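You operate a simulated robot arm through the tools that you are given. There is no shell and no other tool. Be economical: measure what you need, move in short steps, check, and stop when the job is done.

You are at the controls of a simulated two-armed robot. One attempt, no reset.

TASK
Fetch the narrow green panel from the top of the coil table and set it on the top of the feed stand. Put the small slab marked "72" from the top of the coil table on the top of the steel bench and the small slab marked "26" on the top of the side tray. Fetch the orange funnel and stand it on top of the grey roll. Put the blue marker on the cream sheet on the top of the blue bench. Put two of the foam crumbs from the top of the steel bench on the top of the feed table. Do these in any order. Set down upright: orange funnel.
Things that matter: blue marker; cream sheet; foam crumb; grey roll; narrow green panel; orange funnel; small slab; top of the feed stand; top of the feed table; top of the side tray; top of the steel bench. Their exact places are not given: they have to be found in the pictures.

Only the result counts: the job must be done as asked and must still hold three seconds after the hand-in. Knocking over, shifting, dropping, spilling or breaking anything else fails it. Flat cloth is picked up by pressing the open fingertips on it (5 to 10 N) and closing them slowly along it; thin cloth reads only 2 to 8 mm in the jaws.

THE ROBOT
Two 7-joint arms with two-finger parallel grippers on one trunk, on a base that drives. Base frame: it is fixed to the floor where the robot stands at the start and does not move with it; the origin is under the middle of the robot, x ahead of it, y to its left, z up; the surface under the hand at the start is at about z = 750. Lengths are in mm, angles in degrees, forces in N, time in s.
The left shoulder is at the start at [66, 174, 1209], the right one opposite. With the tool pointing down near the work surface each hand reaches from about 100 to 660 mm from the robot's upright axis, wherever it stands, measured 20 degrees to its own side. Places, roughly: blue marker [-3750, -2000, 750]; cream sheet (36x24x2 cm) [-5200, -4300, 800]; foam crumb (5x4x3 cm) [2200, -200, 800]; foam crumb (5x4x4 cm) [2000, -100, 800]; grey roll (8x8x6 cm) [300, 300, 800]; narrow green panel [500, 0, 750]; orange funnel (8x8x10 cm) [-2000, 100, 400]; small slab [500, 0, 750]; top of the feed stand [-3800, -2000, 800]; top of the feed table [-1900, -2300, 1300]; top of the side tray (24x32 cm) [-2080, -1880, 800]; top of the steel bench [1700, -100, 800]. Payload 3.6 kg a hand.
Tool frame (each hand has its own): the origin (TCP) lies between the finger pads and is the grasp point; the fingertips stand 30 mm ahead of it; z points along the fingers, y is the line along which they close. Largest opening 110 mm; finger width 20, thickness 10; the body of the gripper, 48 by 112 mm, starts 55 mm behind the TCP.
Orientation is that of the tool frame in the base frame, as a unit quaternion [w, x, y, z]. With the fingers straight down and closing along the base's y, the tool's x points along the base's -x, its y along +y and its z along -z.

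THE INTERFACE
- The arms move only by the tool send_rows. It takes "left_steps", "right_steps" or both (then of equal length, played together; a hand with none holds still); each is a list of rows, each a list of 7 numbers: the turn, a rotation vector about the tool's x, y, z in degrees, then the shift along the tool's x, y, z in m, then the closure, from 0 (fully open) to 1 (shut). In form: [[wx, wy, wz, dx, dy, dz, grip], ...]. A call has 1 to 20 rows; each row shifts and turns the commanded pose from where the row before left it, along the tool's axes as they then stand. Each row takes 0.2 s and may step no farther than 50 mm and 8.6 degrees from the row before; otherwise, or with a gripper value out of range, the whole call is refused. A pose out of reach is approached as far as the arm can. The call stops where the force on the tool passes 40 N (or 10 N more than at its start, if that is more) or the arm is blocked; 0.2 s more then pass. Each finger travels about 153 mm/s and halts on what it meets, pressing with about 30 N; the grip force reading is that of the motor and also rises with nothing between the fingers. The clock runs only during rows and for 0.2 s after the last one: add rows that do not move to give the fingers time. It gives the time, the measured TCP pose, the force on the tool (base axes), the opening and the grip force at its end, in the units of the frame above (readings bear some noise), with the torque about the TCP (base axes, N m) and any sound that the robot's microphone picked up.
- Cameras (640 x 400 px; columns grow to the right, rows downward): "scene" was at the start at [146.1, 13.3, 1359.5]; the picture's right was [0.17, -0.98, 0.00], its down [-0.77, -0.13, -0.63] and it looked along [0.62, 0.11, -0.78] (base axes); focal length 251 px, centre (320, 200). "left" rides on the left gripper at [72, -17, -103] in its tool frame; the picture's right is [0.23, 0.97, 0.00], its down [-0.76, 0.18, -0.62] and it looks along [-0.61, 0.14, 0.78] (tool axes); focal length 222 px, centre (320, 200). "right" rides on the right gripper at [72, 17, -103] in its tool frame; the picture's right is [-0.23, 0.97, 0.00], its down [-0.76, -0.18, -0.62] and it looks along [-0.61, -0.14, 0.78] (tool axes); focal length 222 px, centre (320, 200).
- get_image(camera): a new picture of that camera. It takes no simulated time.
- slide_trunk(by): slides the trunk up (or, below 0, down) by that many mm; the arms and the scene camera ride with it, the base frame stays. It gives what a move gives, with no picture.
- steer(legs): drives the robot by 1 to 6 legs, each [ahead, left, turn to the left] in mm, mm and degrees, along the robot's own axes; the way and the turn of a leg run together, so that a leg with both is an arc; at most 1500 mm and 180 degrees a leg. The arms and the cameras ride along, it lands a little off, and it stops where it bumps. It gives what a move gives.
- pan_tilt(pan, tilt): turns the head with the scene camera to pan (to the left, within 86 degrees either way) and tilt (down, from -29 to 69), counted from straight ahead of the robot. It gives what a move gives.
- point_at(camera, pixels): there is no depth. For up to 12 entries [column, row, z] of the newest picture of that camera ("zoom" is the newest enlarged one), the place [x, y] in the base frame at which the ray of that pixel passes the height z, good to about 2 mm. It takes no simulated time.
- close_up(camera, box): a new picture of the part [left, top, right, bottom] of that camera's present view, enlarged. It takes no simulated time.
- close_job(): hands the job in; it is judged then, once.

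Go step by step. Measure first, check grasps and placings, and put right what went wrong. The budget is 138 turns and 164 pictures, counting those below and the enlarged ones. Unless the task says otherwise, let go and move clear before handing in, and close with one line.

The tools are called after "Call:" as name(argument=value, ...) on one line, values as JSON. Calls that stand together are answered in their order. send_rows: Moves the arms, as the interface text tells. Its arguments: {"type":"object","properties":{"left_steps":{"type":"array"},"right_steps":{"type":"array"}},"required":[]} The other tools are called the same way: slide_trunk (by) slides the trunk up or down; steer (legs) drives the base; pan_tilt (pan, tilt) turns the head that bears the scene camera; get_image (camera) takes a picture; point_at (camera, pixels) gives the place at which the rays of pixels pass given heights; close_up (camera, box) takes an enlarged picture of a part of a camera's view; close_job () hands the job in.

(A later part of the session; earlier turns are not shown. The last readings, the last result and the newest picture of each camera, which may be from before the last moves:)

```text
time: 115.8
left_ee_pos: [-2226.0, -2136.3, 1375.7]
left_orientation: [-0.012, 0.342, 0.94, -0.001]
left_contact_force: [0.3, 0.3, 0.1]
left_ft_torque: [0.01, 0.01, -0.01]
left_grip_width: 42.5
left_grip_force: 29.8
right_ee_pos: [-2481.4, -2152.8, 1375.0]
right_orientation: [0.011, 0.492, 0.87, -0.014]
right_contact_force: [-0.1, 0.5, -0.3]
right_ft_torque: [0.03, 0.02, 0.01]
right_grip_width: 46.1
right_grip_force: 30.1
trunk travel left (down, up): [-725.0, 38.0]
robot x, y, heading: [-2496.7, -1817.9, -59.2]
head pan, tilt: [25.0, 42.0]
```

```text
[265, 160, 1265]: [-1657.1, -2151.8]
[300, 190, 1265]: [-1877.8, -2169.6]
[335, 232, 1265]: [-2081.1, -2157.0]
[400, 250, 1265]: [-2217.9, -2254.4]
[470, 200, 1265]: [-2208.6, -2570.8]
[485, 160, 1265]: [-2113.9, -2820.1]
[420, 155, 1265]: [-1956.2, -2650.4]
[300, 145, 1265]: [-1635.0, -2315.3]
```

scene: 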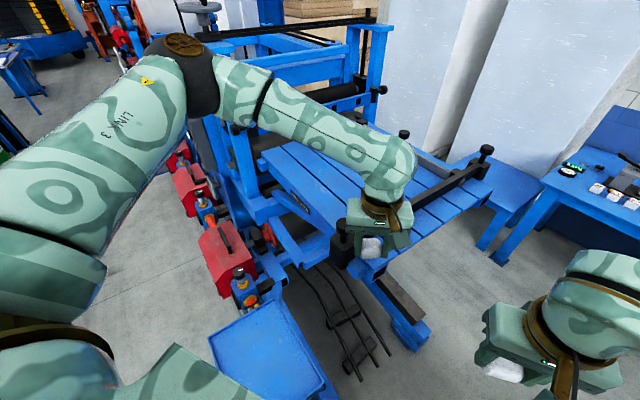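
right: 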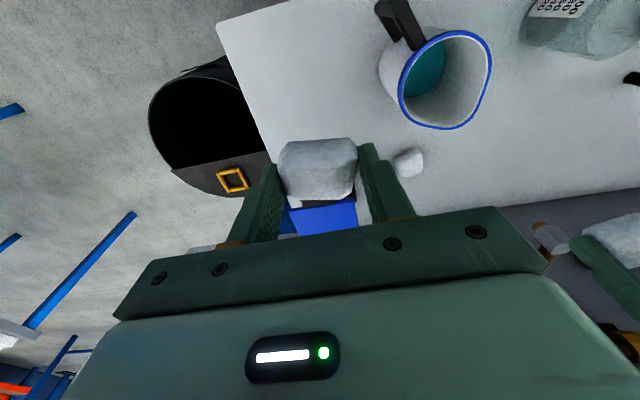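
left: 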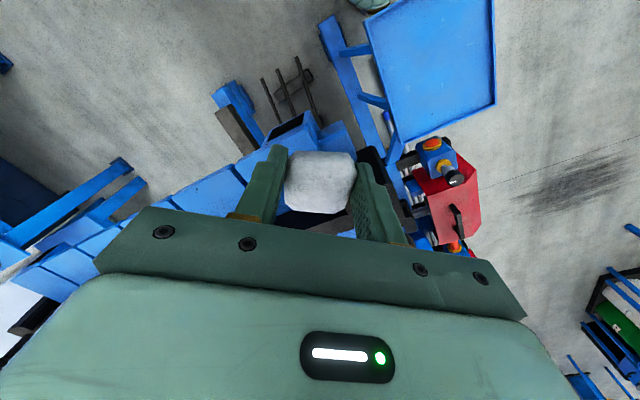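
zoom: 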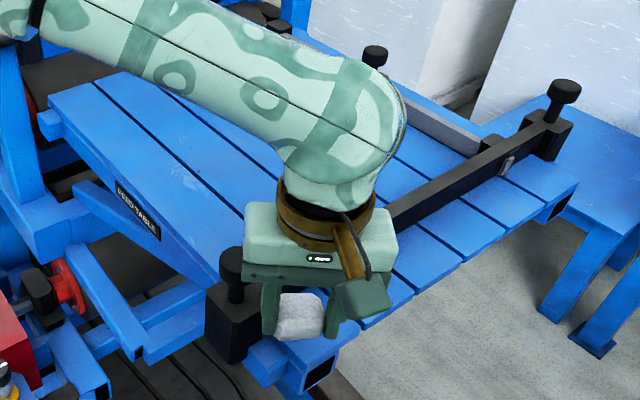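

Table top spans about x -2215…-1620, y -2700…-2155, with the end bar near x≈-2110. I'll raise the trunk and left hand, then drive a bit closer.

Call:
slide_trunk(by=37)

Call:
send_rows(left_steps=[[0, 0, 0, 0, 0, -0.04, 0.75], [0, 0, 0, 0, 0, -0.04, 0.75], [0, 0, 0, 0, 0, 0, 0.75]], right_steps=[[0, 0, 0, 0, 0, -0.02, 0.75], [0, 0, 0, 0, 0, -0.02, 0.75], [0, 0, 0, 0, 0, 0, 0.75]])

Call:
steer(legs=[[178, -78, 6]])

Call:
get_image(camera="scene")

```text
time: 116.6
left_ee_pos: [-2224.1, -2134.6, 1413.6]
left_orientation: [-0.013, 0.342, 0.939, -0.002]
left_contact_force: [0.5, -0.7, -0.8]
left_ft_torque: [-0.04, 0.04, 0.02]
left_grip_width: 42.3
left_grip_force: 30.6
right_ee_pos: [-2480.7, -2152.3, 1410.6]
right_orientation: [0.01, 0.492, 0.87, -0.014]
right_contact_force: [-0.5, 0.4, 1.1]
right_ft_torque: [0.01, 0.0, 0.0]
right_grip_width: 46.3
right_grip_force: 30.1
trunk travel left (down, up): [-762.0, 1.0]
robot x, y, heading: [-2499.3, -1820.3, -59.5]
head pan, tilt: [25.0, 42.0]
```

```text
time: 117.4
left_ee_pos: [-2222.6, -2135.4, 1494.6]
left_orientation: [-0.012, 0.341, 0.94, -0.003]
left_contact_force: [0.5, 0.4, -0.1]
left_ft_torque: [0.02, -0.02, -0.01]
left_grip_width: 42.4
left_grip_force: 29.8
right_ee_pos: [-2482.9, -2151.7, 1451.6]
right_orientation: [0.01, 0.493, 0.87, -0.015]
right_contact_force: [0.2, -0.1, 0.6]
right_ft_torque: [0.03, -0.01, 0.01]
right_grip_width: 46.3
right_grip_force: 30.0
trunk travel left (down, up): [-762.0, 1.0]
robot x, y, heading: [-2493.5, -1819.2, -59.3]
head pan, tilt: [25.0, 42.0]
```

```text
time: 118.3
left_ee_pos: [-2212.4, -2146.3, 1494.6]
left_orientation: [-0.013, 0.329, 0.944, -0.004]
left_contact_force: [0.5, 0.0, 0.0]
left_ft_torque: [0.01, 0.02, -0.04]
left_grip_width: 42.5
left_grip_force: 29.6
right_ee_pos: [-2472.3, -2170.0, 1451.3]
right_orientation: [0.012, 0.479, 0.878, -0.014]
right_contact_force: [0.3, 0.5, -1.1]
right_ft_torque: [0.0, 0.01, 0.0]
right_grip_width: 46.3
right_grip_force: 30.3
trunk travel left (down, up): [-762.0, 1.0]
robot x, y, heading: [-2500.0, -1838.0, -57.3]
head pan, tilt: [25.0, 42.0]
stopped in leg 1: the robot was blocked; the commanded pose is now the measured one
```

```text
99 pictures are left
```

scene: 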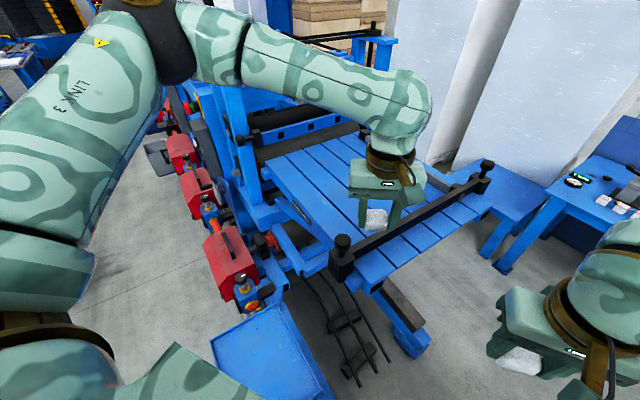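

The base met the tray support. I'll back off west, go round and face the table's end (+x direction).

Call:
steer(legs=[[-109, -168, 0], [470, -305, 0], [0, 0, 57]])

Call:
pan_tilt(pan=0, tilt=48)

Call:
get_image(camera="scene")

```text
time: 125.3
left_ee_pos: [-2290.8, -2325.6, 1492.6]
left_orientation: [-0.01, -0.163, 0.986, -0.008]
left_contact_force: [0.0, -0.4, 0.1]
left_ft_torque: [-0.01, 0.01, 0.0]
left_grip_width: 42.2
left_grip_force: 30.5
right_ee_pos: [-2412.1, -2556.3, 1450.9]
right_orientation: [0.016, 0.002, 1.0, -0.007]
right_contact_force: [0.5, -0.3, -0.2]
right_ft_torque: [-0.03, 0.0, 0.01]
right_grip_width: 45.9
right_grip_force: 29.7
trunk travel left (down, up): [-762.0, 1.0]
robot x, y, heading: [-2703.0, -2397.0, -0.2]
head pan, tilt: [25.0, 42.0]
```

```text
time: 126.2
left_ee_pos: [-2290.8, -2325.0, 1493.5]
left_orientation: [-0.01, -0.162, 0.987, -0.009]
left_contact_force: [0.1, 0.9, -0.2]
left_ft_torque: [-0.02, 0.0, 0.0]
left_grip_width: 42.5
left_grip_force: 29.7
right_ee_pos: [-2412.1, -2555.0, 1451.4]
right_orientation: [0.016, 0.002, 1.0, -0.008]
right_contact_force: [0.0, -0.8, 0.1]
right_ft_torque: [-0.01, -0.01, 0.01]
right_grip_width: 46.2
right_grip_force: 29.6
trunk travel left (down, up): [-762.0, 1.0]
robot x, y, heading: [-2703.9, -2399.6, -0.6]
head pan, tilt: [0.0, 48.0]
```

```text
98 pictures are left
```

scene: 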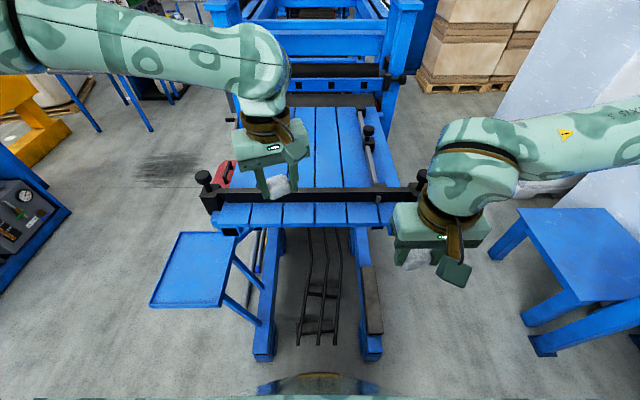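

Clear view of the table end. Measure edges and foot positions.

Call:
point_at(camera="scene", pixels=[[215, 222, 1265], [395, 222, 1265], [265, 358, 0], [372, 358, 0], [370, 140, 1300], [315, 205, 1265], [315, 185, 1300], [318, 130, 1265], [205, 178, 1380], [420, 178, 1380], [523, 210, 750], [150, 300, 780]])

```text
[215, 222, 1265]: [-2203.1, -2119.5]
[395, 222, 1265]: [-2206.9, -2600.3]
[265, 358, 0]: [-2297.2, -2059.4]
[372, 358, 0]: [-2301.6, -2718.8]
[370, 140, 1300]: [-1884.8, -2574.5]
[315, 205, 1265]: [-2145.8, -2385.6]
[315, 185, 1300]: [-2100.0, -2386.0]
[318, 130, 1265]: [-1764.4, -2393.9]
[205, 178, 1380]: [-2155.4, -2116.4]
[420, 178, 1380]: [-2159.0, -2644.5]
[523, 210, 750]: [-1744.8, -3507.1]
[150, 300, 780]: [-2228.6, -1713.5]
```

Fitting two views gives a table height of about 1300. Drive 140 ahead, then move both hands over the table, inside the end bar.

Call:
steer(legs=[[140, 0, 0.4]])

Call:
send_rows(left_steps=[[0, 0, 0, -0.0304, -0.00375, 0, 0.75], [0, 0, 0, -0.0304, -0.00375, 0, 0.75], [0, 0, 0, -0.0304, -0.00375, 0, 0.75], [0, 0, 0, -0.0304, -0.00375, 0, 0.75], [0, 0, 0, 0, 0, 0, 0.75], [0, 0, 0, 0, 0, 0, 0.75], [0, 0, 0, 0, 0, 0, 0.75]], right_steps=[[0, 0, 0, -0.04, 0.0125, 0, 0.75], [0, 0, 0, -0.04, 0.0125, 0, 0.75], [0, 0, 0, -0.04, 0.0125, 0, 0.75], [0, 0, 0, -0.04, 0.0125, 0, 0.75], [0, 0, 0, -0.04, 0.0125, 0, 0.75], [0, 0, 0, -0.04, 0.0125, 0, 0.75], [0, 0, 0, 0, 0, 0, 0.75]])

Call:
get_image(camera="scene")

Call:
get_image(camera="left")

```text
time: 127.5
left_ee_pos: [-2149.9, -2323.7, 1493.5]
left_orientation: [-0.01, -0.166, 0.986, -0.008]
left_contact_force: [-0.8, -0.9, -0.7]
left_ft_torque: [-0.01, 0.01, -0.03]
left_grip_width: 42.3
left_grip_force: 29.7
right_ee_pos: [-2270.0, -2553.9, 1451.9]
right_orientation: [0.017, -0.001, 1.0, -0.008]
right_contact_force: [-0.2, 0.6, 0.0]
right_ft_torque: [0.0, -0.02, -0.01]
right_grip_width: 45.8
right_grip_force: 29.5
trunk travel left (down, up): [-762.0, 1.0]
robot x, y, heading: [-2559.6, -2399.4, -0.3]
head pan, tilt: [0.0, 48.0]
```

```text
time: 129.1
left_ee_pos: [-2026.3, -2296.7, 1489.5]
left_orientation: [-0.01, -0.166, 0.986, -0.007]
left_contact_force: [0.1, 1.2, 0.4]
left_ft_torque: [0.0, 0.0, -0.01]
left_grip_width: 42.5
left_grip_force: 30.0
right_ee_pos: [-2030.2, -2476.9, 1456.3]
right_orientation: [0.017, -0.003, 1.0, -0.007]
right_contact_force: [0.3, 0.7, -1.0]
right_ft_torque: [-0.02, 0.0, 0.02]
right_grip_width: 46.2
right_grip_force: 30.3
trunk travel left (down, up): [-762.0, 1.0]
robot x, y, heading: [-2558.5, -2394.0, -0.2]
head pan, tilt: [0.0, 48.0]
```

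```text
97 pictures are left
```

scene: 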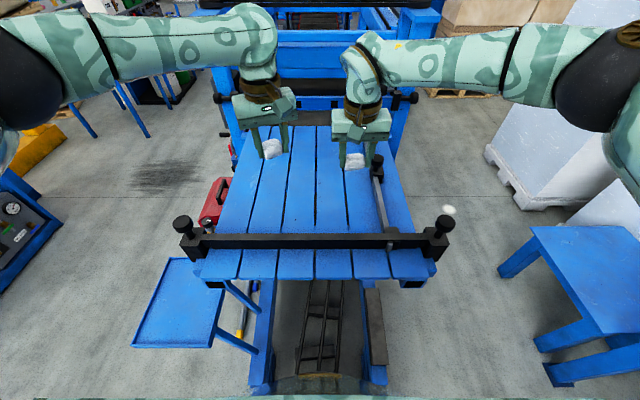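

```text
96 pictures are left
```

left: 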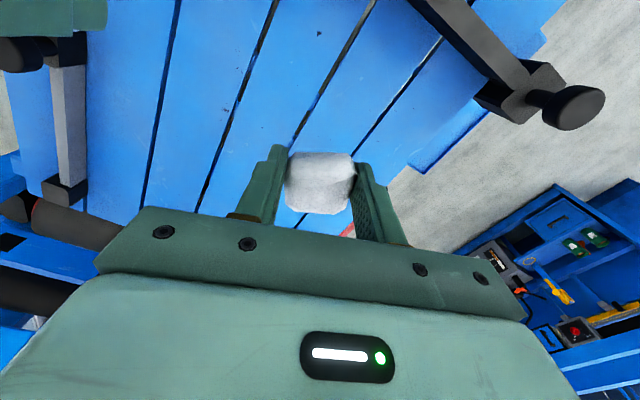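

Both hands are over the slats and still hold. Lower to about z 1350, then creep down until contact.

Call:
send_rows(left_steps=[[0, 0, 0, 0, 0, 0.045, 0.75], [0, 0, 0, 0, 0, 0.045, 0.75], [0, 0, 0, 0, 0, 0.045, 0.75], [0, 0, 0, 0, 0, 0, 0.75], [0, 0, 0, 0, 0, 0.005, 0.75], [0, 0, 0, 0, 0, 0.005, 0.75], [0, 0, 0, 0, 0, 0, 0.75]], right_steps=[[0, 0, 0, 0, 0, 0.035, 0.75], [0, 0, 0, 0, 0, 0.035, 0.75], [0, 0, 0, 0, 0, 0.032, 0.75], [0, 0, 0, 0, 0, 0, 0.75], [0, 0, 0, 0, 0, 0.005, 0.75], [0, 0, 0, 0, 0, 0.005, 0.75], [0, 0, 0, 0, 0, 0, 0.75]])

Call:
close_up(camera="scene", box=[180, 80, 460, 255])

```text
time: 130.7
left_ee_pos: [-2030.3, -2298.0, 1345.1]
left_orientation: [-0.01, -0.167, 0.986, -0.007]
left_contact_force: [-0.3, -0.5, -0.9]
left_ft_torque: [-0.03, -0.01, -0.01]
left_grip_width: 42.3
left_grip_force: 29.7
right_ee_pos: [-2023.6, -2478.4, 1346.3]
right_orientation: [0.017, -0.001, 1.0, -0.008]
right_contact_force: [-0.6, 0.2, 0.3]
right_ft_torque: [-0.01, -0.02, 0.02]
right_grip_width: 46.1
right_grip_force: 30.0
trunk travel left (down, up): [-762.0, 1.0]
robot x, y, heading: [-2560.8, -2402.5, -0.2]
head pan, tilt: [0.0, 48.0]
```

```text
2.29 times, centred on (320, 168) of scene
```

zoom: 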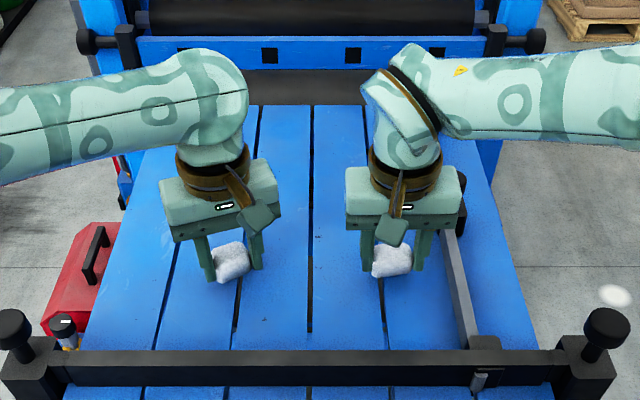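

Not yet touching. Creep further.

Call:
send_rows(left_steps=[[0, 0, 0, 0, 0, 0.005, 0.75], [0, 0, 0, 0, 0, 0.004, 0.75], [0, 0, 0, 0, 0, 0.004, 0.75], [0, 0, 0, 0, 0, 0.004, 0.75], [0, 0, 0, 0, 0, 0.004, 0.75], [0, 0, 0, 0, 0, 0.004, 0.75], [0, 0, 0, 0, 0, 0.004, 0.75], [0, 0, 0, 0, 0, 0.004, 0.75]], right_steps=[[0, 0, 0, 0, 0, 0.005, 0.75], [0, 0, 0, 0, 0, 0.004, 0.75], [0, 0, 0, 0, 0, 0.004, 0.75], [0, 0, 0, 0, 0, 0.004, 0.75], [0, 0, 0, 0, 0, 0.004, 0.75], [0, 0, 0, 0, 0, 0.004, 0.75], [0, 0, 0, 0, 0, 0.004, 0.75], [0, 0, 0, 0, 0, 0.004, 0.75]])

Call:
close_up(camera="scene", box=[240, 120, 400, 220])

```text
time: 132.0
left_ee_pos: [-2033.1, -2300.9, 1330.8]
left_orientation: [-0.005, -0.166, 0.986, -0.011]
left_contact_force: [-6.1, 2.8, 15.4]
left_ft_torque: [0.29, 0.26, 0.1]
left_grip_width: 42.5
left_grip_force: 29.8
right_ee_pos: [-2025.5, -2480.1, 1331.3]
right_orientation: [0.023, -0.002, 1.0, -0.006]
right_contact_force: [-2.5, -2.0, 11.0]
right_ft_torque: [0.02, 0.12, -0.01]
right_grip_width: 46.2
right_grip_force: 29.5
trunk travel left (down, up): [-762.0, 1.0]
robot x, y, heading: [-2558.9, -2394.4, -0.1]
head pan, tilt: [0.0, 48.0]
stopped in row 6 (left hand): the force on the tool passed its limit at 44 N (the readings are from after the stop); the commanded pose is now the measured one
```

```text
4.00 times, centred on (320, 170) of scene
```

zoom: 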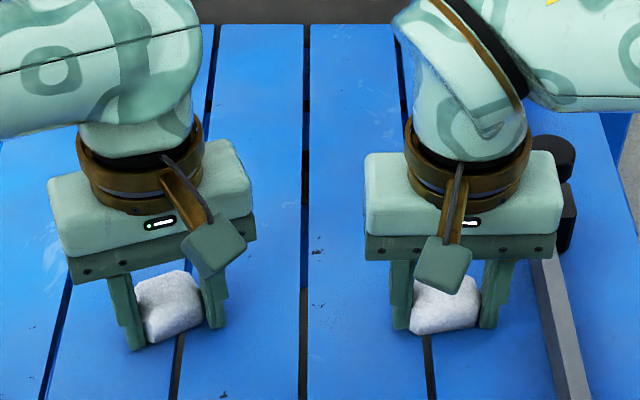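

Both in contact with the table. Open modestly (the rail is close to the right hand) and rise.

Call:
send_rows(left_steps=[[0, 0, 0, 0, 0, 0, 0.45], [0, 0, 0, 0, 0, 0, 0.4], [0, 0, 0, 0, 0, 0, 0.4], [0, 0, 0, 0, 0, -0.03, 0.4], [0, 0, 0, 0, 0, -0.04, 0.4], [0, 0, 0, 0, 0, -0.04, 0.4], [0, 0, 0, 0, 0, -0.04, 0.4]], right_steps=[[0, 0, 0, 0, 0, 0, 0.4], [0, 0, 0, 0, 0, 0, 0.35], [0, 0, 0, 0, 0, 0, 0.35], [0, 0, 0, 0, 0, -0.03, 0.35], [0, 0, 0, 0, 0, -0.04, 0.35], [0, 0, 0, 0, 0, -0.04, 0.35], [0, 0, 0, 0, 0, -0.04, 0.35]])

Call:
get_image(camera="scene")

```text
time: 133.6
left_ee_pos: [-2027.8, -2296.2, 1476.3]
left_orientation: [-0.007, -0.165, 0.986, -0.01]
left_contact_force: [-0.1, -0.1, 0.2]
left_ft_torque: [0.0, 0.01, 0.03]
left_grip_width: 65.8
left_grip_force: 0.1
right_ee_pos: [-2026.4, -2474.6, 1478.6]
right_orientation: [0.02, -0.002, 1.0, -0.007]
right_contact_force: [-0.1, 0.8, 0.0]
right_ft_torque: [0.03, 0.02, -0.01]
right_grip_width: 71.5
right_grip_force: 0.1
trunk travel left (down, up): [-762.0, 1.0]
robot x, y, heading: [-2558.1, -2399.5, -0.1]
head pan, tilt: [0.0, 48.0]
```

```text
93 pictures are left
```

scene: 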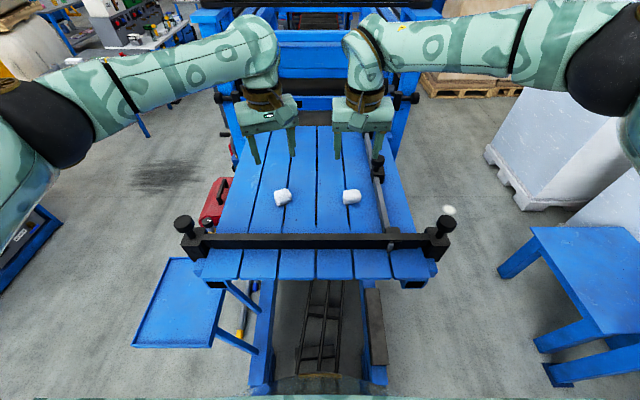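

Both crumbs rest on the feed table. Back off and drive to face the shelf with the funnel.

Call:
steer(legs=[[-350, 0, 0], [0, 1300, 0], [0, 0, 90], [0, -800, 0]])

Call:
slide_trunk(by=-400)

Call:
get_image(camera="scene")

```text
time: 149.7
left_ee_pos: [-2260.2, -542.6, 1476.2]
left_orientation: [-0.002, 0.831, -0.557, 0.013]
left_contact_force: [-0.8, 0.3, 0.8]
left_ft_torque: [0.01, -0.04, 0.02]
left_grip_width: 65.7
left_grip_force: 0.1
right_ee_pos: [-2080.7, -530.9, 1477.3]
right_orientation: [-0.019, 0.728, -0.685, -0.011]
right_contact_force: [0.3, 0.1, 0.1]
right_ft_torque: [0.0, -0.02, 0.02]
right_grip_width: 71.5
right_grip_force: 0.0
trunk travel left (down, up): [-762.0, 1.0]
robot x, y, heading: [-2127.2, -1069.8, 93.4]
head pan, tilt: [0.0, 48.0]
```

```text
time: 153.5
left_ee_pos: [-2259.3, -541.7, 1076.3]
left_orientation: [-0.001, 0.832, -0.555, 0.012]
left_contact_force: [-0.9, 0.8, 0.0]
left_ft_torque: [-0.01, 0.01, 0.01]
left_grip_width: 65.9
left_grip_force: 0.0
right_ee_pos: [-2079.8, -529.8, 1079.8]
right_orientation: [-0.018, 0.728, -0.685, -0.011]
right_contact_force: [-0.5, -0.1, -0.3]
right_ft_torque: [-0.03, 0.0, -0.02]
right_grip_width: 71.6
right_grip_force: 0.0
trunk travel left (down, up): [-362.0, 401.0]
robot x, y, heading: [-2127.0, -1065.1, 93.4]
head pan, tilt: [0.0, 48.0]
```

```text
92 pictures are left
```

scene: 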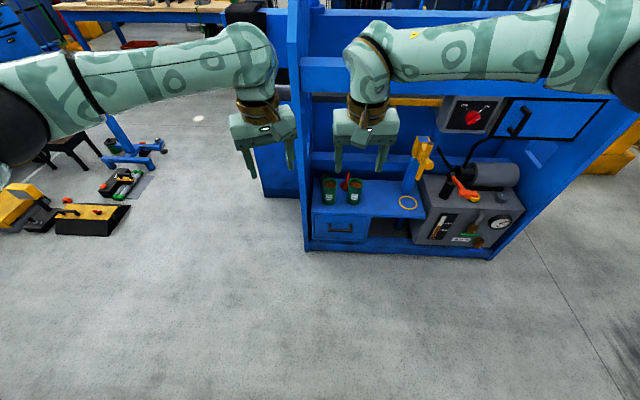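

The funnel stands behind and between the two oil pots at (345,185). Zoom and measure.

Call:
close_up(camera="scene", box=[280, 110, 480, 235])

Call:
point_at(camera="scene", pixels=[[345, 190, 400], [330, 205, 400], [355, 205, 400], [315, 215, 400], [420, 220, 400], [305, 250, 0], [345, 178, 500], [300, 60, 1200], [410, 100, 800], [425, 140, 600]])

```text
3.20 times, centred on (380, 172) of scene
```

zoom: 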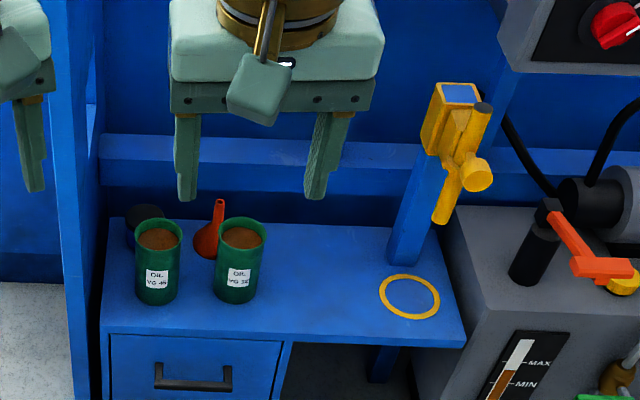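

```text
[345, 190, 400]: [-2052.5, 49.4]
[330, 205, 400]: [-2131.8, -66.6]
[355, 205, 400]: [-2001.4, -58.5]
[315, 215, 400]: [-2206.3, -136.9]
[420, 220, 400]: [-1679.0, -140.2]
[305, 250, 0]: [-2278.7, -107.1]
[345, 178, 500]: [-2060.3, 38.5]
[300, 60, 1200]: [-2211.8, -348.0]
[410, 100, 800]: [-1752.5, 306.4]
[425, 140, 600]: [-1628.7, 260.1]
```

I'll draw the hands back 200 mm, lower the trunk, and drive nearer so the right hand can come down on the funnel from above.

Call:
send_rows(left_steps=[[0, 0, 0, 0.037, 0.0154, 0, 0], [0, 0, 0, 0.037, 0.0154, 0, 0], [0, 0, 0, 0.037, 0.0154, 0, 0], [0, 0, 0, 0.037, 0.0154, 0, 0], [0, 0, 0, 0.037, 0.0154, 0, 0]], right_steps=[[0, 0, 0, 0.04, 0, 0, 0.3], [0, 0, 0, 0.04, 0, 0, 0.3], [0, 0, 0, 0.04, 0, 0, 0.3], [0, 0, 0, 0.04, 0, 0, 0.3], [0, 0, 0, 0.04, 0, 0, 0.3]])

Call:
steer(legs=[[420, 20, -3.4]])

Call:
pan_tilt(pan=0, tilt=30)

Call:
get_image(camera="scene")

Call:
get_image(camera="right")

```text
time: 154.7
left_ee_pos: [-2259.5, -745.6, 1079.7]
left_orientation: [-0.003, 0.832, -0.555, 0.011]
left_contact_force: [-0.5, -1.5, 0.4]
left_ft_torque: [0.07, -0.01, 0.01]
left_grip_width: 109.9
left_grip_force: 0.1
right_ee_pos: [-2068.3, -733.4, 1070.6]
right_orientation: [-0.02, 0.728, -0.685, -0.012]
right_contact_force: [-0.3, -0.1, 0.4]
right_ft_torque: [0.0, 0.0, 0.0]
right_grip_width: 77.0
right_grip_force: 0.2
trunk travel left (down, up): [-362.0, 401.0]
robot x, y, heading: [-2129.5, -1066.2, 93.2]
head pan, tilt: [0.0, 48.0]
```

```text
time: 157.3
left_ee_pos: [-2271.6, -320.4, 1079.2]
left_orientation: [-0.002, 0.815, -0.579, 0.012]
left_contact_force: [-0.4, 0.0, -0.1]
left_ft_torque: [0.01, 0.01, -0.02]
left_grip_width: 110.1
left_grip_force: 0.1
right_ee_pos: [-2081.4, -319.9, 1071.2]
right_orientation: [-0.018, 0.708, -0.706, -0.01]
right_contact_force: [-0.2, 0.2, -1.0]
right_ft_torque: [0.0, -0.01, 0.02]
right_grip_width: 76.8
right_grip_force: 0.1
trunk travel left (down, up): [-362.0, 401.0]
robot x, y, heading: [-2162.1, -651.3, 89.9]
head pan, tilt: [0.0, 48.0]
```

```text
time: 158.1
left_ee_pos: [-2271.4, -320.6, 1078.2]
left_orientation: [-0.001, 0.815, -0.579, 0.012]
left_contact_force: [0.8, -0.4, 0.5]
left_ft_torque: [0.01, 0.03, -0.04]
left_grip_width: 110.1
left_grip_force: 0.2
right_ee_pos: [-2081.6, -319.9, 1069.1]
right_orientation: [-0.019, 0.708, -0.706, -0.011]
right_contact_force: [-1.0, 0.2, 0.7]
right_ft_torque: [0.01, 0.0, 0.0]
right_grip_width: 76.8
right_grip_force: 0.1
trunk travel left (down, up): [-362.0, 401.0]
robot x, y, heading: [-2161.3, -651.7, 90.1]
head pan, tilt: [0.0, 30.0]
```

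```text
90 pictures are left
```

scene: 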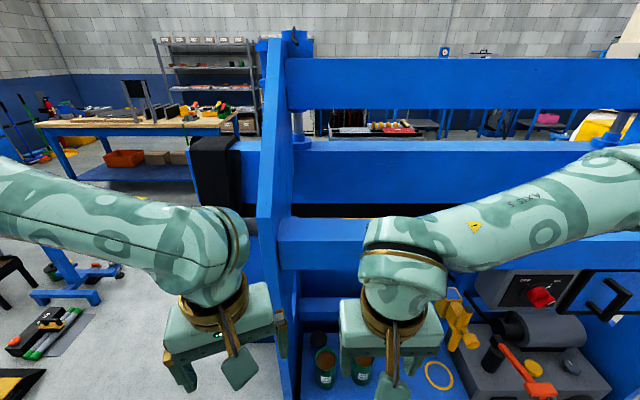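

```text
89 pictures are left
```

right: 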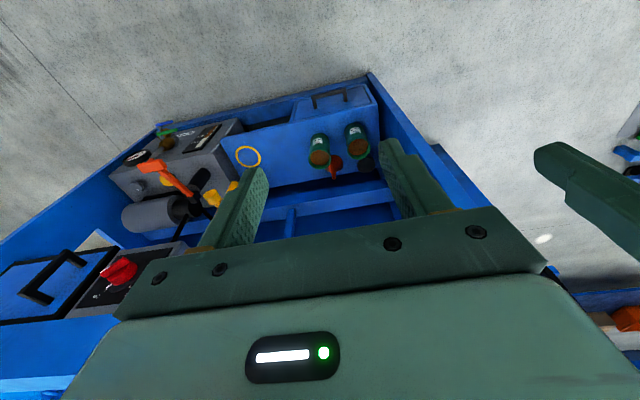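

A front beam crosses above the shelf at about z 1050–1130, so the arm must go in beneath it. I'll lower the trunk fully and look again.

Call:
slide_trunk(by=-360)

Call:
pan_tilt(pan=-10, tilt=35)

Call:
get_image(camera="scene")

Call:
get_image(camera="right")

```text
time: 160.2
left_ee_pos: [-2272.4, -310.4, 841.4]
left_orientation: [0.022, 0.815, -0.579, 0.028]
left_contact_force: [-0.3, 0.8, 0.2]
left_ft_torque: [-0.02, -0.01, -0.01]
left_grip_width: 109.7
left_grip_force: 0.1
right_ee_pos: [-2078.7, -311.3, 842.7]
right_orientation: [-0.017, 0.708, -0.706, -0.009]
right_contact_force: [8.4, 12.4, -2.7]
right_ft_torque: [-1.0, 0.93, 0.7]
right_grip_width: 77.1
right_grip_force: 0.1
trunk travel left (down, up): [-138.0, 625.0]
robot x, y, heading: [-2164.6, -651.9, 90.2]
head pan, tilt: [0.0, 30.0]
stopped: the force on the tool passed its limit at 80 N (the readings are from after the stop); the commanded pose is now the measured one
```

```text
time: 160.9
left_ee_pos: [-2271.8, -312.5, 841.8]
left_orientation: [0.021, 0.815, -0.579, 0.029]
left_contact_force: [-0.2, -0.3, -0.1]
left_ft_torque: [0.01, -0.01, 0.04]
left_grip_width: 110.0
left_grip_force: 0.1
right_ee_pos: [-2080.1, -313.5, 843.0]
right_orientation: [-0.016, 0.707, -0.707, -0.01]
right_contact_force: [11.3, 21.2, -2.0]
right_ft_torque: [-2.04, 1.26, 0.96]
right_grip_width: 76.8
right_grip_force: 0.1
trunk travel left (down, up): [-138.0, 625.0]
robot x, y, heading: [-2165.7, -654.9, 89.8]
head pan, tilt: [-10.0, 35.0]
```

```text
88 pictures are left
```

scene: 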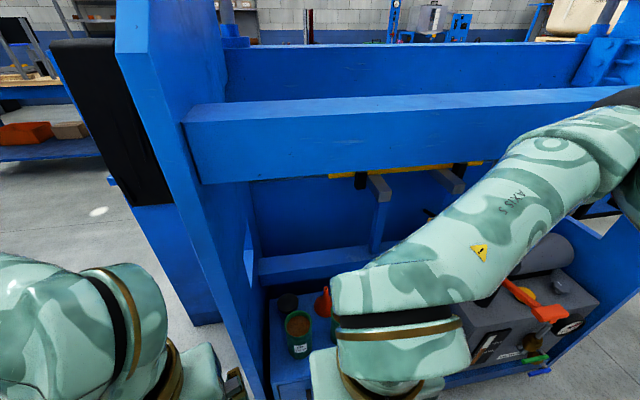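

```text
87 pictures are left
```

right: 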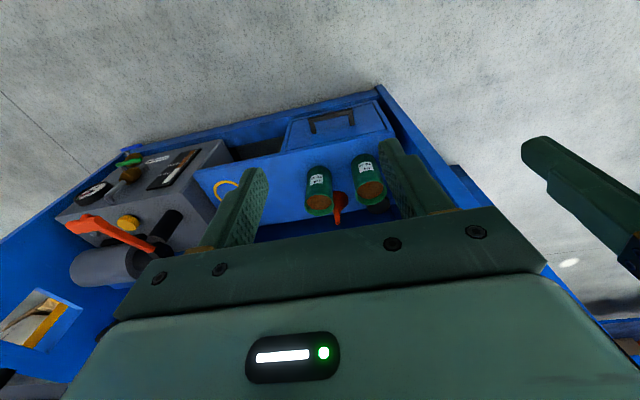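

The trunk stopped with 80 N on the right hand and it still reads about 24 N. I'll raise the trunk a little to free it, then look at what touched.

Call:
slide_trunk(by=40)

Call:
pan_tilt(pan=-25, tilt=55)

Call:
get_image(camera="scene")

Call:
get_image(camera="left")

```text
time: 161.8
left_ee_pos: [-2272.7, -311.6, 880.9]
left_orientation: [0.022, 0.815, -0.579, 0.028]
left_contact_force: [0.1, 0.3, 0.6]
left_ft_torque: [0.02, 0.01, -0.01]
left_grip_width: 110.0
left_grip_force: 0.0
right_ee_pos: [-2081.3, -313.3, 882.6]
right_orientation: [0.017, -0.707, 0.707, 0.008]
right_contact_force: [0.8, -0.1, 0.4]
right_ft_torque: [0.0, -0.01, 0.0]
right_grip_width: 77.0
right_grip_force: 0.1
trunk travel left (down, up): [-178.0, 585.0]
robot x, y, heading: [-2164.6, -651.1, 90.1]
head pan, tilt: [-10.0, 35.0]
```

```text
time: 162.6
left_ee_pos: [-2272.9, -311.4, 882.0]
left_orientation: [0.02, 0.815, -0.579, 0.029]
left_contact_force: [0.1, -0.3, -0.5]
left_ft_torque: [-0.04, -0.02, -0.01]
left_grip_width: 110.1
left_grip_force: 0.1
right_ee_pos: [-2081.7, -312.8, 883.2]
right_orientation: [-0.017, 0.708, -0.706, -0.009]
right_contact_force: [-0.3, 0.1, 0.2]
right_ft_torque: [0.01, 0.01, 0.02]
right_grip_width: 77.0
right_grip_force: 0.0
trunk travel left (down, up): [-178.0, 585.0]
robot x, y, heading: [-2159.0, -652.8, 90.0]
head pan, tilt: [-25.0, 55.0]
```

```text
86 pictures are left
```

scene: 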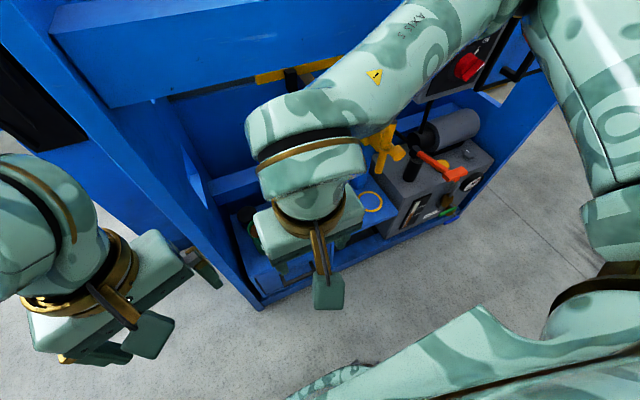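

```text
85 pictures are left
```

left: 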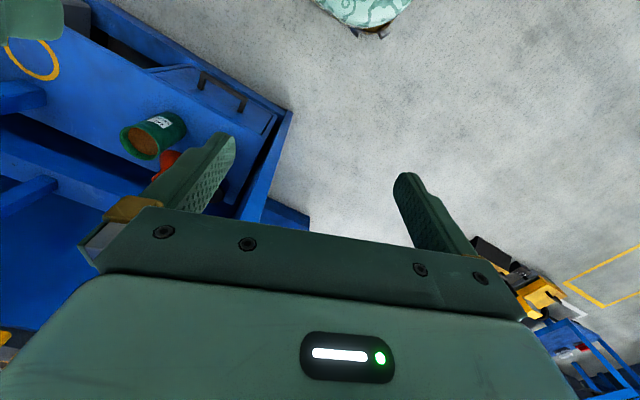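

Force is gone. To be safe I'll back off 250 mm, lower the trunk fully in free space, then come in low beneath the beam.

Call:
steer(legs=[[-250, 0, 0]])

Call:
slide_trunk(by=-175)

Call:
pan_tilt(pan=-5, tilt=25)

Call:
get_image(camera="scene")

```text
time: 164.4
left_ee_pos: [-2271.2, -567.9, 881.0]
left_orientation: [0.021, 0.815, -0.578, 0.027]
left_contact_force: [0.3, -0.3, 0.2]
left_ft_torque: [0.01, -0.02, 0.0]
left_grip_width: 110.3
left_grip_force: 0.1
right_ee_pos: [-2080.8, -570.3, 884.0]
right_orientation: [-0.017, 0.707, -0.707, -0.009]
right_contact_force: [0.0, 0.9, -0.2]
right_ft_torque: [0.03, 0.01, 0.01]
right_grip_width: 77.1
right_grip_force: 0.0
trunk travel left (down, up): [-178.0, 585.0]
robot x, y, heading: [-2163.1, -909.8, 90.1]
head pan, tilt: [-25.0, 55.0]
```

```text
time: 165.3
left_ee_pos: [-2272.5, -563.9, 822.1]
left_orientation: [0.027, 0.815, -0.578, 0.031]
left_contact_force: [1.2, 0.4, 0.4]
left_ft_torque: [0.0, -0.03, 0.03]
left_grip_width: 110.2
left_grip_force: 0.1
right_ee_pos: [-2081.2, -562.5, 824.0]
right_orientation: [0.015, -0.706, 0.708, 0.007]
right_contact_force: [8.3, 11.7, -1.4]
right_ft_torque: [-1.16, 0.88, 0.66]
right_grip_width: 77.2
right_grip_force: 0.1
trunk travel left (down, up): [-123.0, 640.0]
robot x, y, heading: [-2159.5, -906.8, 90.1]
head pan, tilt: [-25.0, 55.0]
stopped: the force on the tool passed its limit at 72 N (the readings are from after the stop); the commanded pose is now the measured one
```

```text
time: 166.2
left_ee_pos: [-2273.3, -565.0, 824.3]
left_orientation: [0.027, 0.815, -0.578, 0.031]
left_contact_force: [0.8, 0.1, 0.7]
left_ft_torque: [-0.01, 0.02, -0.02]
left_grip_width: 110.0
left_grip_force: 0.0
right_ee_pos: [-2081.3, -563.1, 825.5]
right_orientation: [0.016, -0.707, 0.707, 0.008]
right_contact_force: [11.4, 21.1, -0.1]
right_ft_torque: [-2.26, 1.2, 0.81]
right_grip_width: 77.0
right_grip_force: 0.1
trunk travel left (down, up): [-123.0, 640.0]
robot x, y, heading: [-2158.3, -904.1, 89.9]
head pan, tilt: [-5.0, 25.0]
```

```text
84 pictures are left
```

scene: 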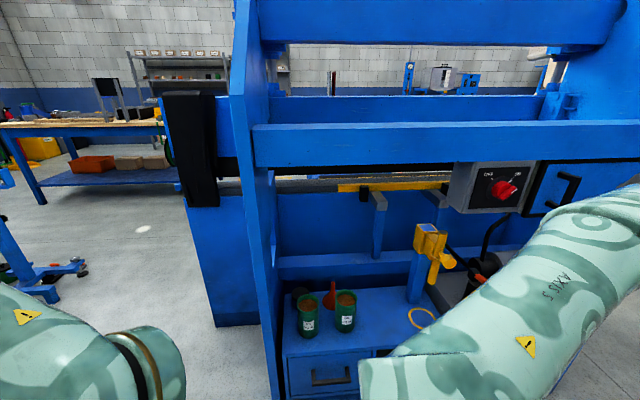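

It is the robot itself that the right hand touches (too close to the body when low). I'll reach both hands forward and continue lowering.

Call:
send_rows(left_steps=[[0, 0, 0, -0.037, -0.0154, 0, 0], [0, 0, 0, -0.037, -0.0154, 0, 0], [0, 0, 0, -0.037, -0.0154, 0, 0], [0, 0, 0, -0.037, -0.0154, 0, 0], [0, 0, 0, 0, 0, 0, 0]], right_steps=[[0, 0, 0, -0.045, 0, 0, 0.3], [0, 0, 0, -0.045, 0, 0, 0.3], [0, 0, 0, -0.045, 0, 0, 0.3], [0, 0, 0, -0.045, 0, 0, 0.3], [0, 0, 0, 0, 0, 0, 0.3]])

Call:
slide_trunk(by=-120)

Call:
get_image(camera="scene")

```text
time: 167.4
left_ee_pos: [-2262.2, -406.8, 809.4]
left_orientation: [0.027, 0.815, -0.578, 0.032]
left_contact_force: [0.3, -0.6, -0.8]
left_ft_torque: [0.03, 0.03, -0.01]
left_grip_width: 110.1
left_grip_force: 0.1
right_ee_pos: [-2082.6, -382.8, 829.2]
right_orientation: [0.016, -0.707, 0.707, 0.008]
right_contact_force: [0.1, -0.5, 0.6]
right_ft_torque: [-0.03, 0.01, 0.02]
right_grip_width: 76.8
right_grip_force: 0.2
trunk travel left (down, up): [-123.0, 640.0]
robot x, y, heading: [-2162.2, -904.8, 90.2]
head pan, tilt: [-5.0, 25.0]
```

```text
time: 168.9
left_ee_pos: [-2262.0, -405.5, 692.3]
left_orientation: [0.026, 0.815, -0.579, 0.03]
left_contact_force: [0.5, 0.2, 0.5]
left_ft_torque: [-0.01, 0.0, 0.02]
left_grip_width: 109.9
left_grip_force: 0.0
right_ee_pos: [-2080.0, -383.1, 711.4]
right_orientation: [0.015, -0.706, 0.708, 0.008]
right_contact_force: [0.0, -0.3, 0.3]
right_ft_torque: [0.03, -0.02, 0.01]
right_grip_width: 77.0
right_grip_force: 0.0
trunk travel left (down, up): [-3.0, 760.0]
robot x, y, heading: [-2162.1, -910.0, 89.8]
head pan, tilt: [-5.0, 25.0]
```

```text
83 pictures are left
```

scene: 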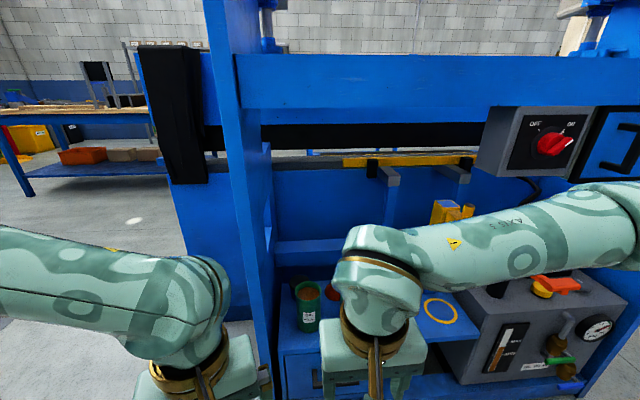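

Now in low. I'll check geometry with point_at (hand, funnel, beam).

Call:
point_at(camera="scene", pixels=[[375, 345, 770], [375, 395, 700], [308, 300, 500], [333, 293, 450], [280, 380, 400], [455, 320, 400], [460, 110, 900], [460, 110, 950], [320, 200, 0]])

Call:
get_image(camera="right")

```text
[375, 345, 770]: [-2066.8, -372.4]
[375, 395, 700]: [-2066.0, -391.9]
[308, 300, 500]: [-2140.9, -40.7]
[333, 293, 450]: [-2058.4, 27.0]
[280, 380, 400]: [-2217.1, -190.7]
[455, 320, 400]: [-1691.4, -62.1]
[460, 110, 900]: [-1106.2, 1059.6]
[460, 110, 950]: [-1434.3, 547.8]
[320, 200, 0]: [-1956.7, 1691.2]
```

```text
82 pictures are left
```

right: 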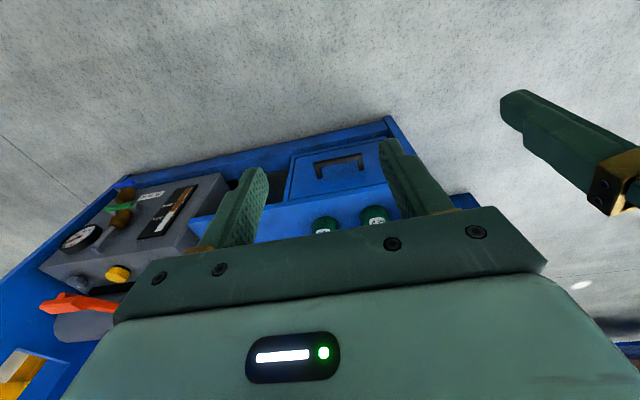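

point_at shows the camera leans well forward when the trunk is low (about y=-600, z≈1080), so I must not drive too far. I move the left hand outward and drive 250 ahead.

Call:
send_rows(left_steps=[[0, 0, 0, -0.012, 0.046, 0, 0], [0, 0, 0, -0.012, 0.046, 0, 0], [0, 0, 0, -0.012, 0.046, 0, 0], [0, 0, 0, -0.012, 0.046, 0, 0], [0, 0, 0, 0, 0, 0, 0]])

Call:
steer(legs=[[240, 0, 0]])

Call:
pan_tilt(pan=-5, tilt=40)

Call:
get_image(camera="scene")

Call:
get_image(camera="right")

```text
time: 170.1
left_ee_pos: [-2454.6, -421.1, 691.1]
left_orientation: [0.026, 0.815, -0.578, 0.031]
left_contact_force: [-1.1, 0.8, 0.4]
left_ft_torque: [0.02, -0.01, -0.04]
left_grip_width: 110.1
left_grip_force: 0.1
right_ee_pos: [-2079.6, -382.5, 711.0]
right_orientation: [0.015, -0.706, 0.708, 0.006]
right_contact_force: [0.0, -1.0, -0.2]
right_ft_torque: [0.01, 0.0, 0.0]
right_grip_width: 76.7
right_grip_force: 0.1
trunk travel left (down, up): [-3.0, 760.0]
robot x, y, heading: [-2161.2, -908.7, 90.1]
head pan, tilt: [-5.0, 25.0]
```

```text
time: 171.9
left_ee_pos: [-2455.8, -180.3, 690.9]
left_orientation: [0.027, 0.816, -0.577, 0.031]
left_contact_force: [-0.3, 0.0, 0.1]
left_ft_torque: [-0.01, -0.01, -0.02]
left_grip_width: 110.1
left_grip_force: 0.0
right_ee_pos: [-2083.2, -142.4, 710.0]
right_orientation: [-0.015, 0.709, -0.705, -0.006]
right_contact_force: [-0.1, -0.1, 1.0]
right_ft_torque: [0.03, -0.01, 0.02]
right_grip_width: 76.8
right_grip_force: 0.0
trunk travel left (down, up): [-3.0, 760.0]
robot x, y, heading: [-2161.8, -665.6, 90.4]
head pan, tilt: [-5.0, 25.0]
```

```text
time: 172.7
left_ee_pos: [-2456.6, -181.5, 690.8]
left_orientation: [0.026, 0.816, -0.576, 0.032]
left_contact_force: [-0.7, -0.3, 0.1]
left_ft_torque: [0.0, -0.04, 0.01]
left_grip_width: 110.0
left_grip_force: 0.1
right_ee_pos: [-2084.0, -141.1, 710.5]
right_orientation: [-0.015, 0.708, -0.706, -0.007]
right_contact_force: [0.1, -0.5, -0.6]
right_ft_torque: [-0.02, 0.01, 0.0]
right_grip_width: 76.9
right_grip_force: 0.0
trunk travel left (down, up): [-3.0, 760.0]
robot x, y, heading: [-2163.7, -667.4, 90.3]
head pan, tilt: [-5.0, 40.0]
```

```text
81 pictures are left
```

scene: 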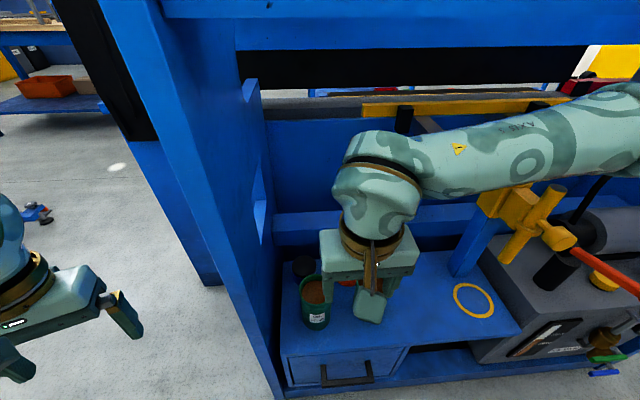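

```text
80 pictures are left
```

right: 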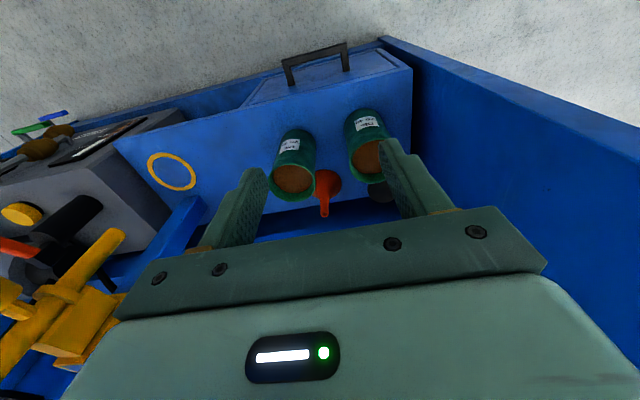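

The right wrist clearly sees the funnel: body (328,185), spout tip (324,215). Measure.

Call:
close_up(camera="right", box=[250, 100, 410, 200])

Call:
point_at(camera="right", pixels=[[324, 215, 500], [324, 215, 520], [328, 183, 420], [294, 180, 500], [366, 157, 500], [345, 195, 600]])

Call:
close_up(camera="scene", box=[280, 240, 440, 340])

```text
4.00 times, centred on (330, 150) of right
```

zoom: 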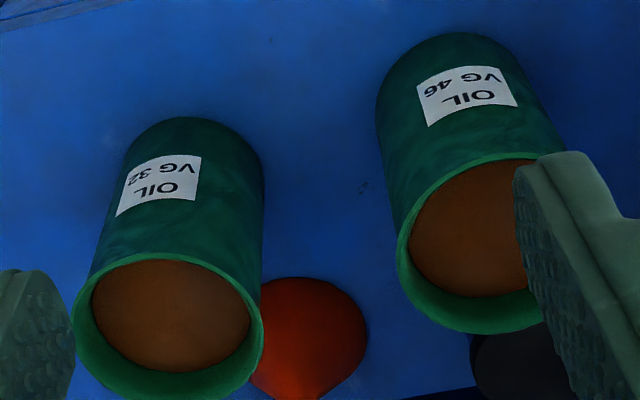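

```text
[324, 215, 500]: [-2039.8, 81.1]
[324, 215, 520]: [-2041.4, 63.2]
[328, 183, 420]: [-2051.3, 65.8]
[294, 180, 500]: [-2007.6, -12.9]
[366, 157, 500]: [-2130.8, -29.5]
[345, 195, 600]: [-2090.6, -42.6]
```

```text
4.00 times, centred on (360, 290) of scene
```

zoom: 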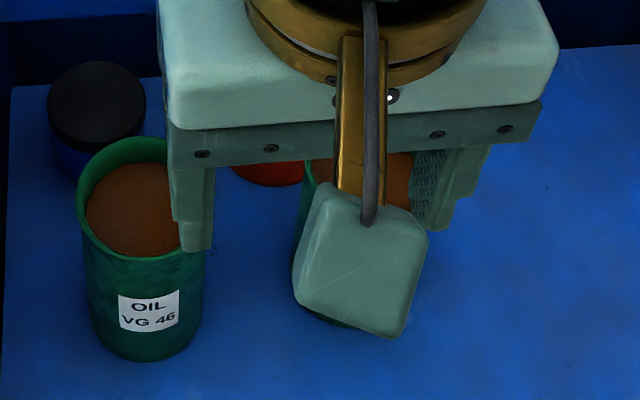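

Funnel axis is about (-2047, 80), base z≈400, tip z≈500. Move above it at z≈600 with jaws at ~60 mm and check.

Call:
send_rows(right_steps=[[0, 0, 0, -0.037, -0.006, 0.0, 0.45], [0, 0, 0, -0.037, -0.006, 0.01, 0.45], [0, 0, 0, -0.037, -0.006, 0.02, 0.45], [0, 0, 0, -0.037, -0.006, 0.02, 0.45], [0, 0, 0, -0.037, -0.006, 0.03, 0.45], [0, 0, 0, -0.036, -0.006, 0.03, 0.45], [0, 0, 0, 0, 0, 0, 0.45]])

Call:
get_image(camera="right")

Call:
get_image(camera="scene")

```text
time: 174.3
left_ee_pos: [-2456.6, -180.6, 690.6]
left_orientation: [0.026, 0.816, -0.577, 0.032]
left_contact_force: [0.0, -0.5, -0.4]
left_ft_torque: [0.02, 0.02, 0.0]
left_grip_width: 110.2
left_grip_force: 0.0
right_ee_pos: [-2047.8, 82.0, 607.4]
right_orientation: [-0.015, 0.708, -0.706, -0.008]
right_contact_force: [0.7, 0.1, -0.1]
right_ft_torque: [-0.01, 0.05, 0.01]
right_grip_width: 60.3
right_grip_force: 0.0
trunk travel left (down, up): [-3.0, 760.0]
robot x, y, heading: [-2163.5, -666.8, 90.3]
head pan, tilt: [-5.0, 40.0]
```

```text
77 pictures are left
```

right: 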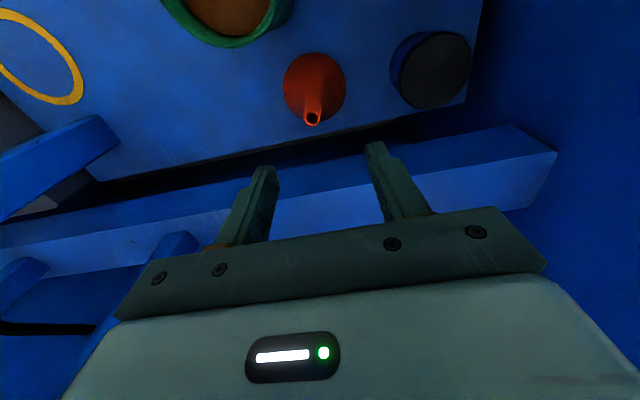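

```text
76 pictures are left
```

scene: 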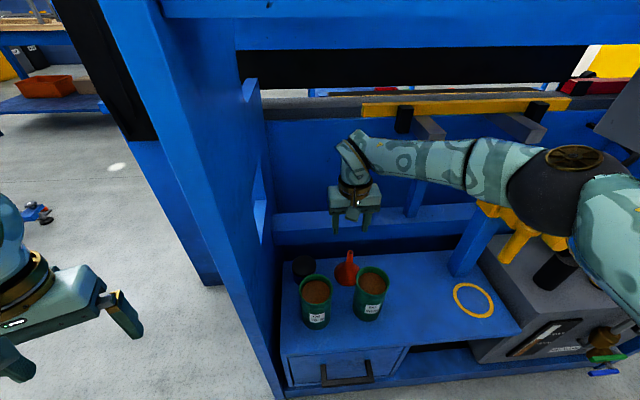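

Now measure again: wrist sees spout tip (312,118) and base disk (314,87); scene sees tip (349,252).

Call:
point_at(camera="right", pixels=[[312, 118, 500], [312, 118, 480], [312, 118, 460], [314, 86, 400], [314, 86, 380], [430, 68, 460], [230, 46, 500], [350, 160, 480], [350, 160, 520]])

Call:
point_at(camera="scene", pixels=[[349, 252, 500], [349, 252, 480], [349, 252, 460], [347, 280, 400], [347, 280, 380]])

```text
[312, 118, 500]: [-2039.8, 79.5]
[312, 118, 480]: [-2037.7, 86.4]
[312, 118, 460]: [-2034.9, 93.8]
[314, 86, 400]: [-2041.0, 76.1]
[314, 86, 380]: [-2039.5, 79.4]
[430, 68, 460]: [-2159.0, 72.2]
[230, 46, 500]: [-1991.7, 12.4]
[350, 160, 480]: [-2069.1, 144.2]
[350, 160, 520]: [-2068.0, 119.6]
```

```text
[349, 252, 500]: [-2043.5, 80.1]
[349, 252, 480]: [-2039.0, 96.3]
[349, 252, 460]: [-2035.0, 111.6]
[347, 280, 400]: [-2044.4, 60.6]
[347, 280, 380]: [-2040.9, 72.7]
```

Funnel axis confirmed at (-2041,78), tip z≈500. Adjust and descend to TCP z≈487, then close.

Call:
send_rows(right_steps=[[0, 0, 0, 0.004, -0.007, 0.02, 0.45], [0, 0, 0, 0, 0, 0.04, 0.45], [0, 0, 0, 0, 0, 0.03, 0.45], [0, 0, 0, 0, 0, 0.03, 0.45], [0, 0, 0, 0, 0, 0, 0.45]])

Call:
get_image(camera="right")

Call:
close_up(camera="scene", box=[280, 210, 440, 310])

```text
time: 175.5
left_ee_pos: [-2457.3, -181.9, 690.5]
left_orientation: [0.026, 0.816, -0.577, 0.032]
left_contact_force: [-0.9, -0.3, -0.3]
left_ft_torque: [0.01, -0.04, 0.02]
left_grip_width: 110.0
left_grip_force: 0.0
right_ee_pos: [-2039.7, 82.6, 486.5]
right_orientation: [-0.014, 0.708, -0.706, -0.007]
right_contact_force: [0.2, 0.8, -0.6]
right_ft_torque: [-0.01, 0.04, 0.0]
right_grip_width: 60.7
right_grip_force: 0.1
trunk travel left (down, up): [-3.0, 760.0]
robot x, y, heading: [-2159.3, -666.2, 90.3]
head pan, tilt: [-5.0, 40.0]
```

```text
75 pictures are left
```

right: 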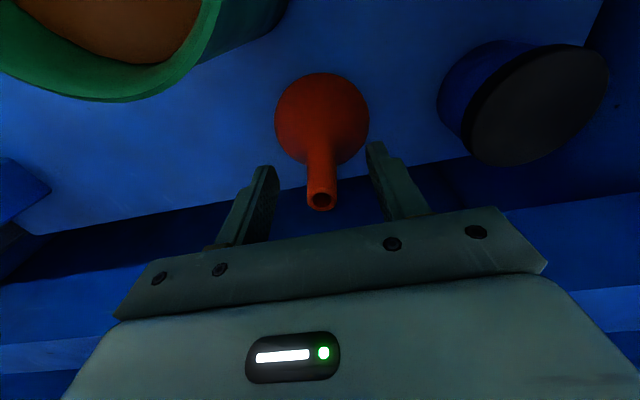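

```text
4.00 times, centred on (360, 260) of scene
```

zoom: 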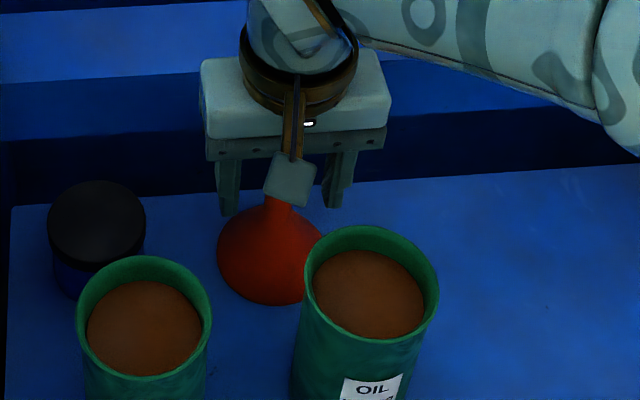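

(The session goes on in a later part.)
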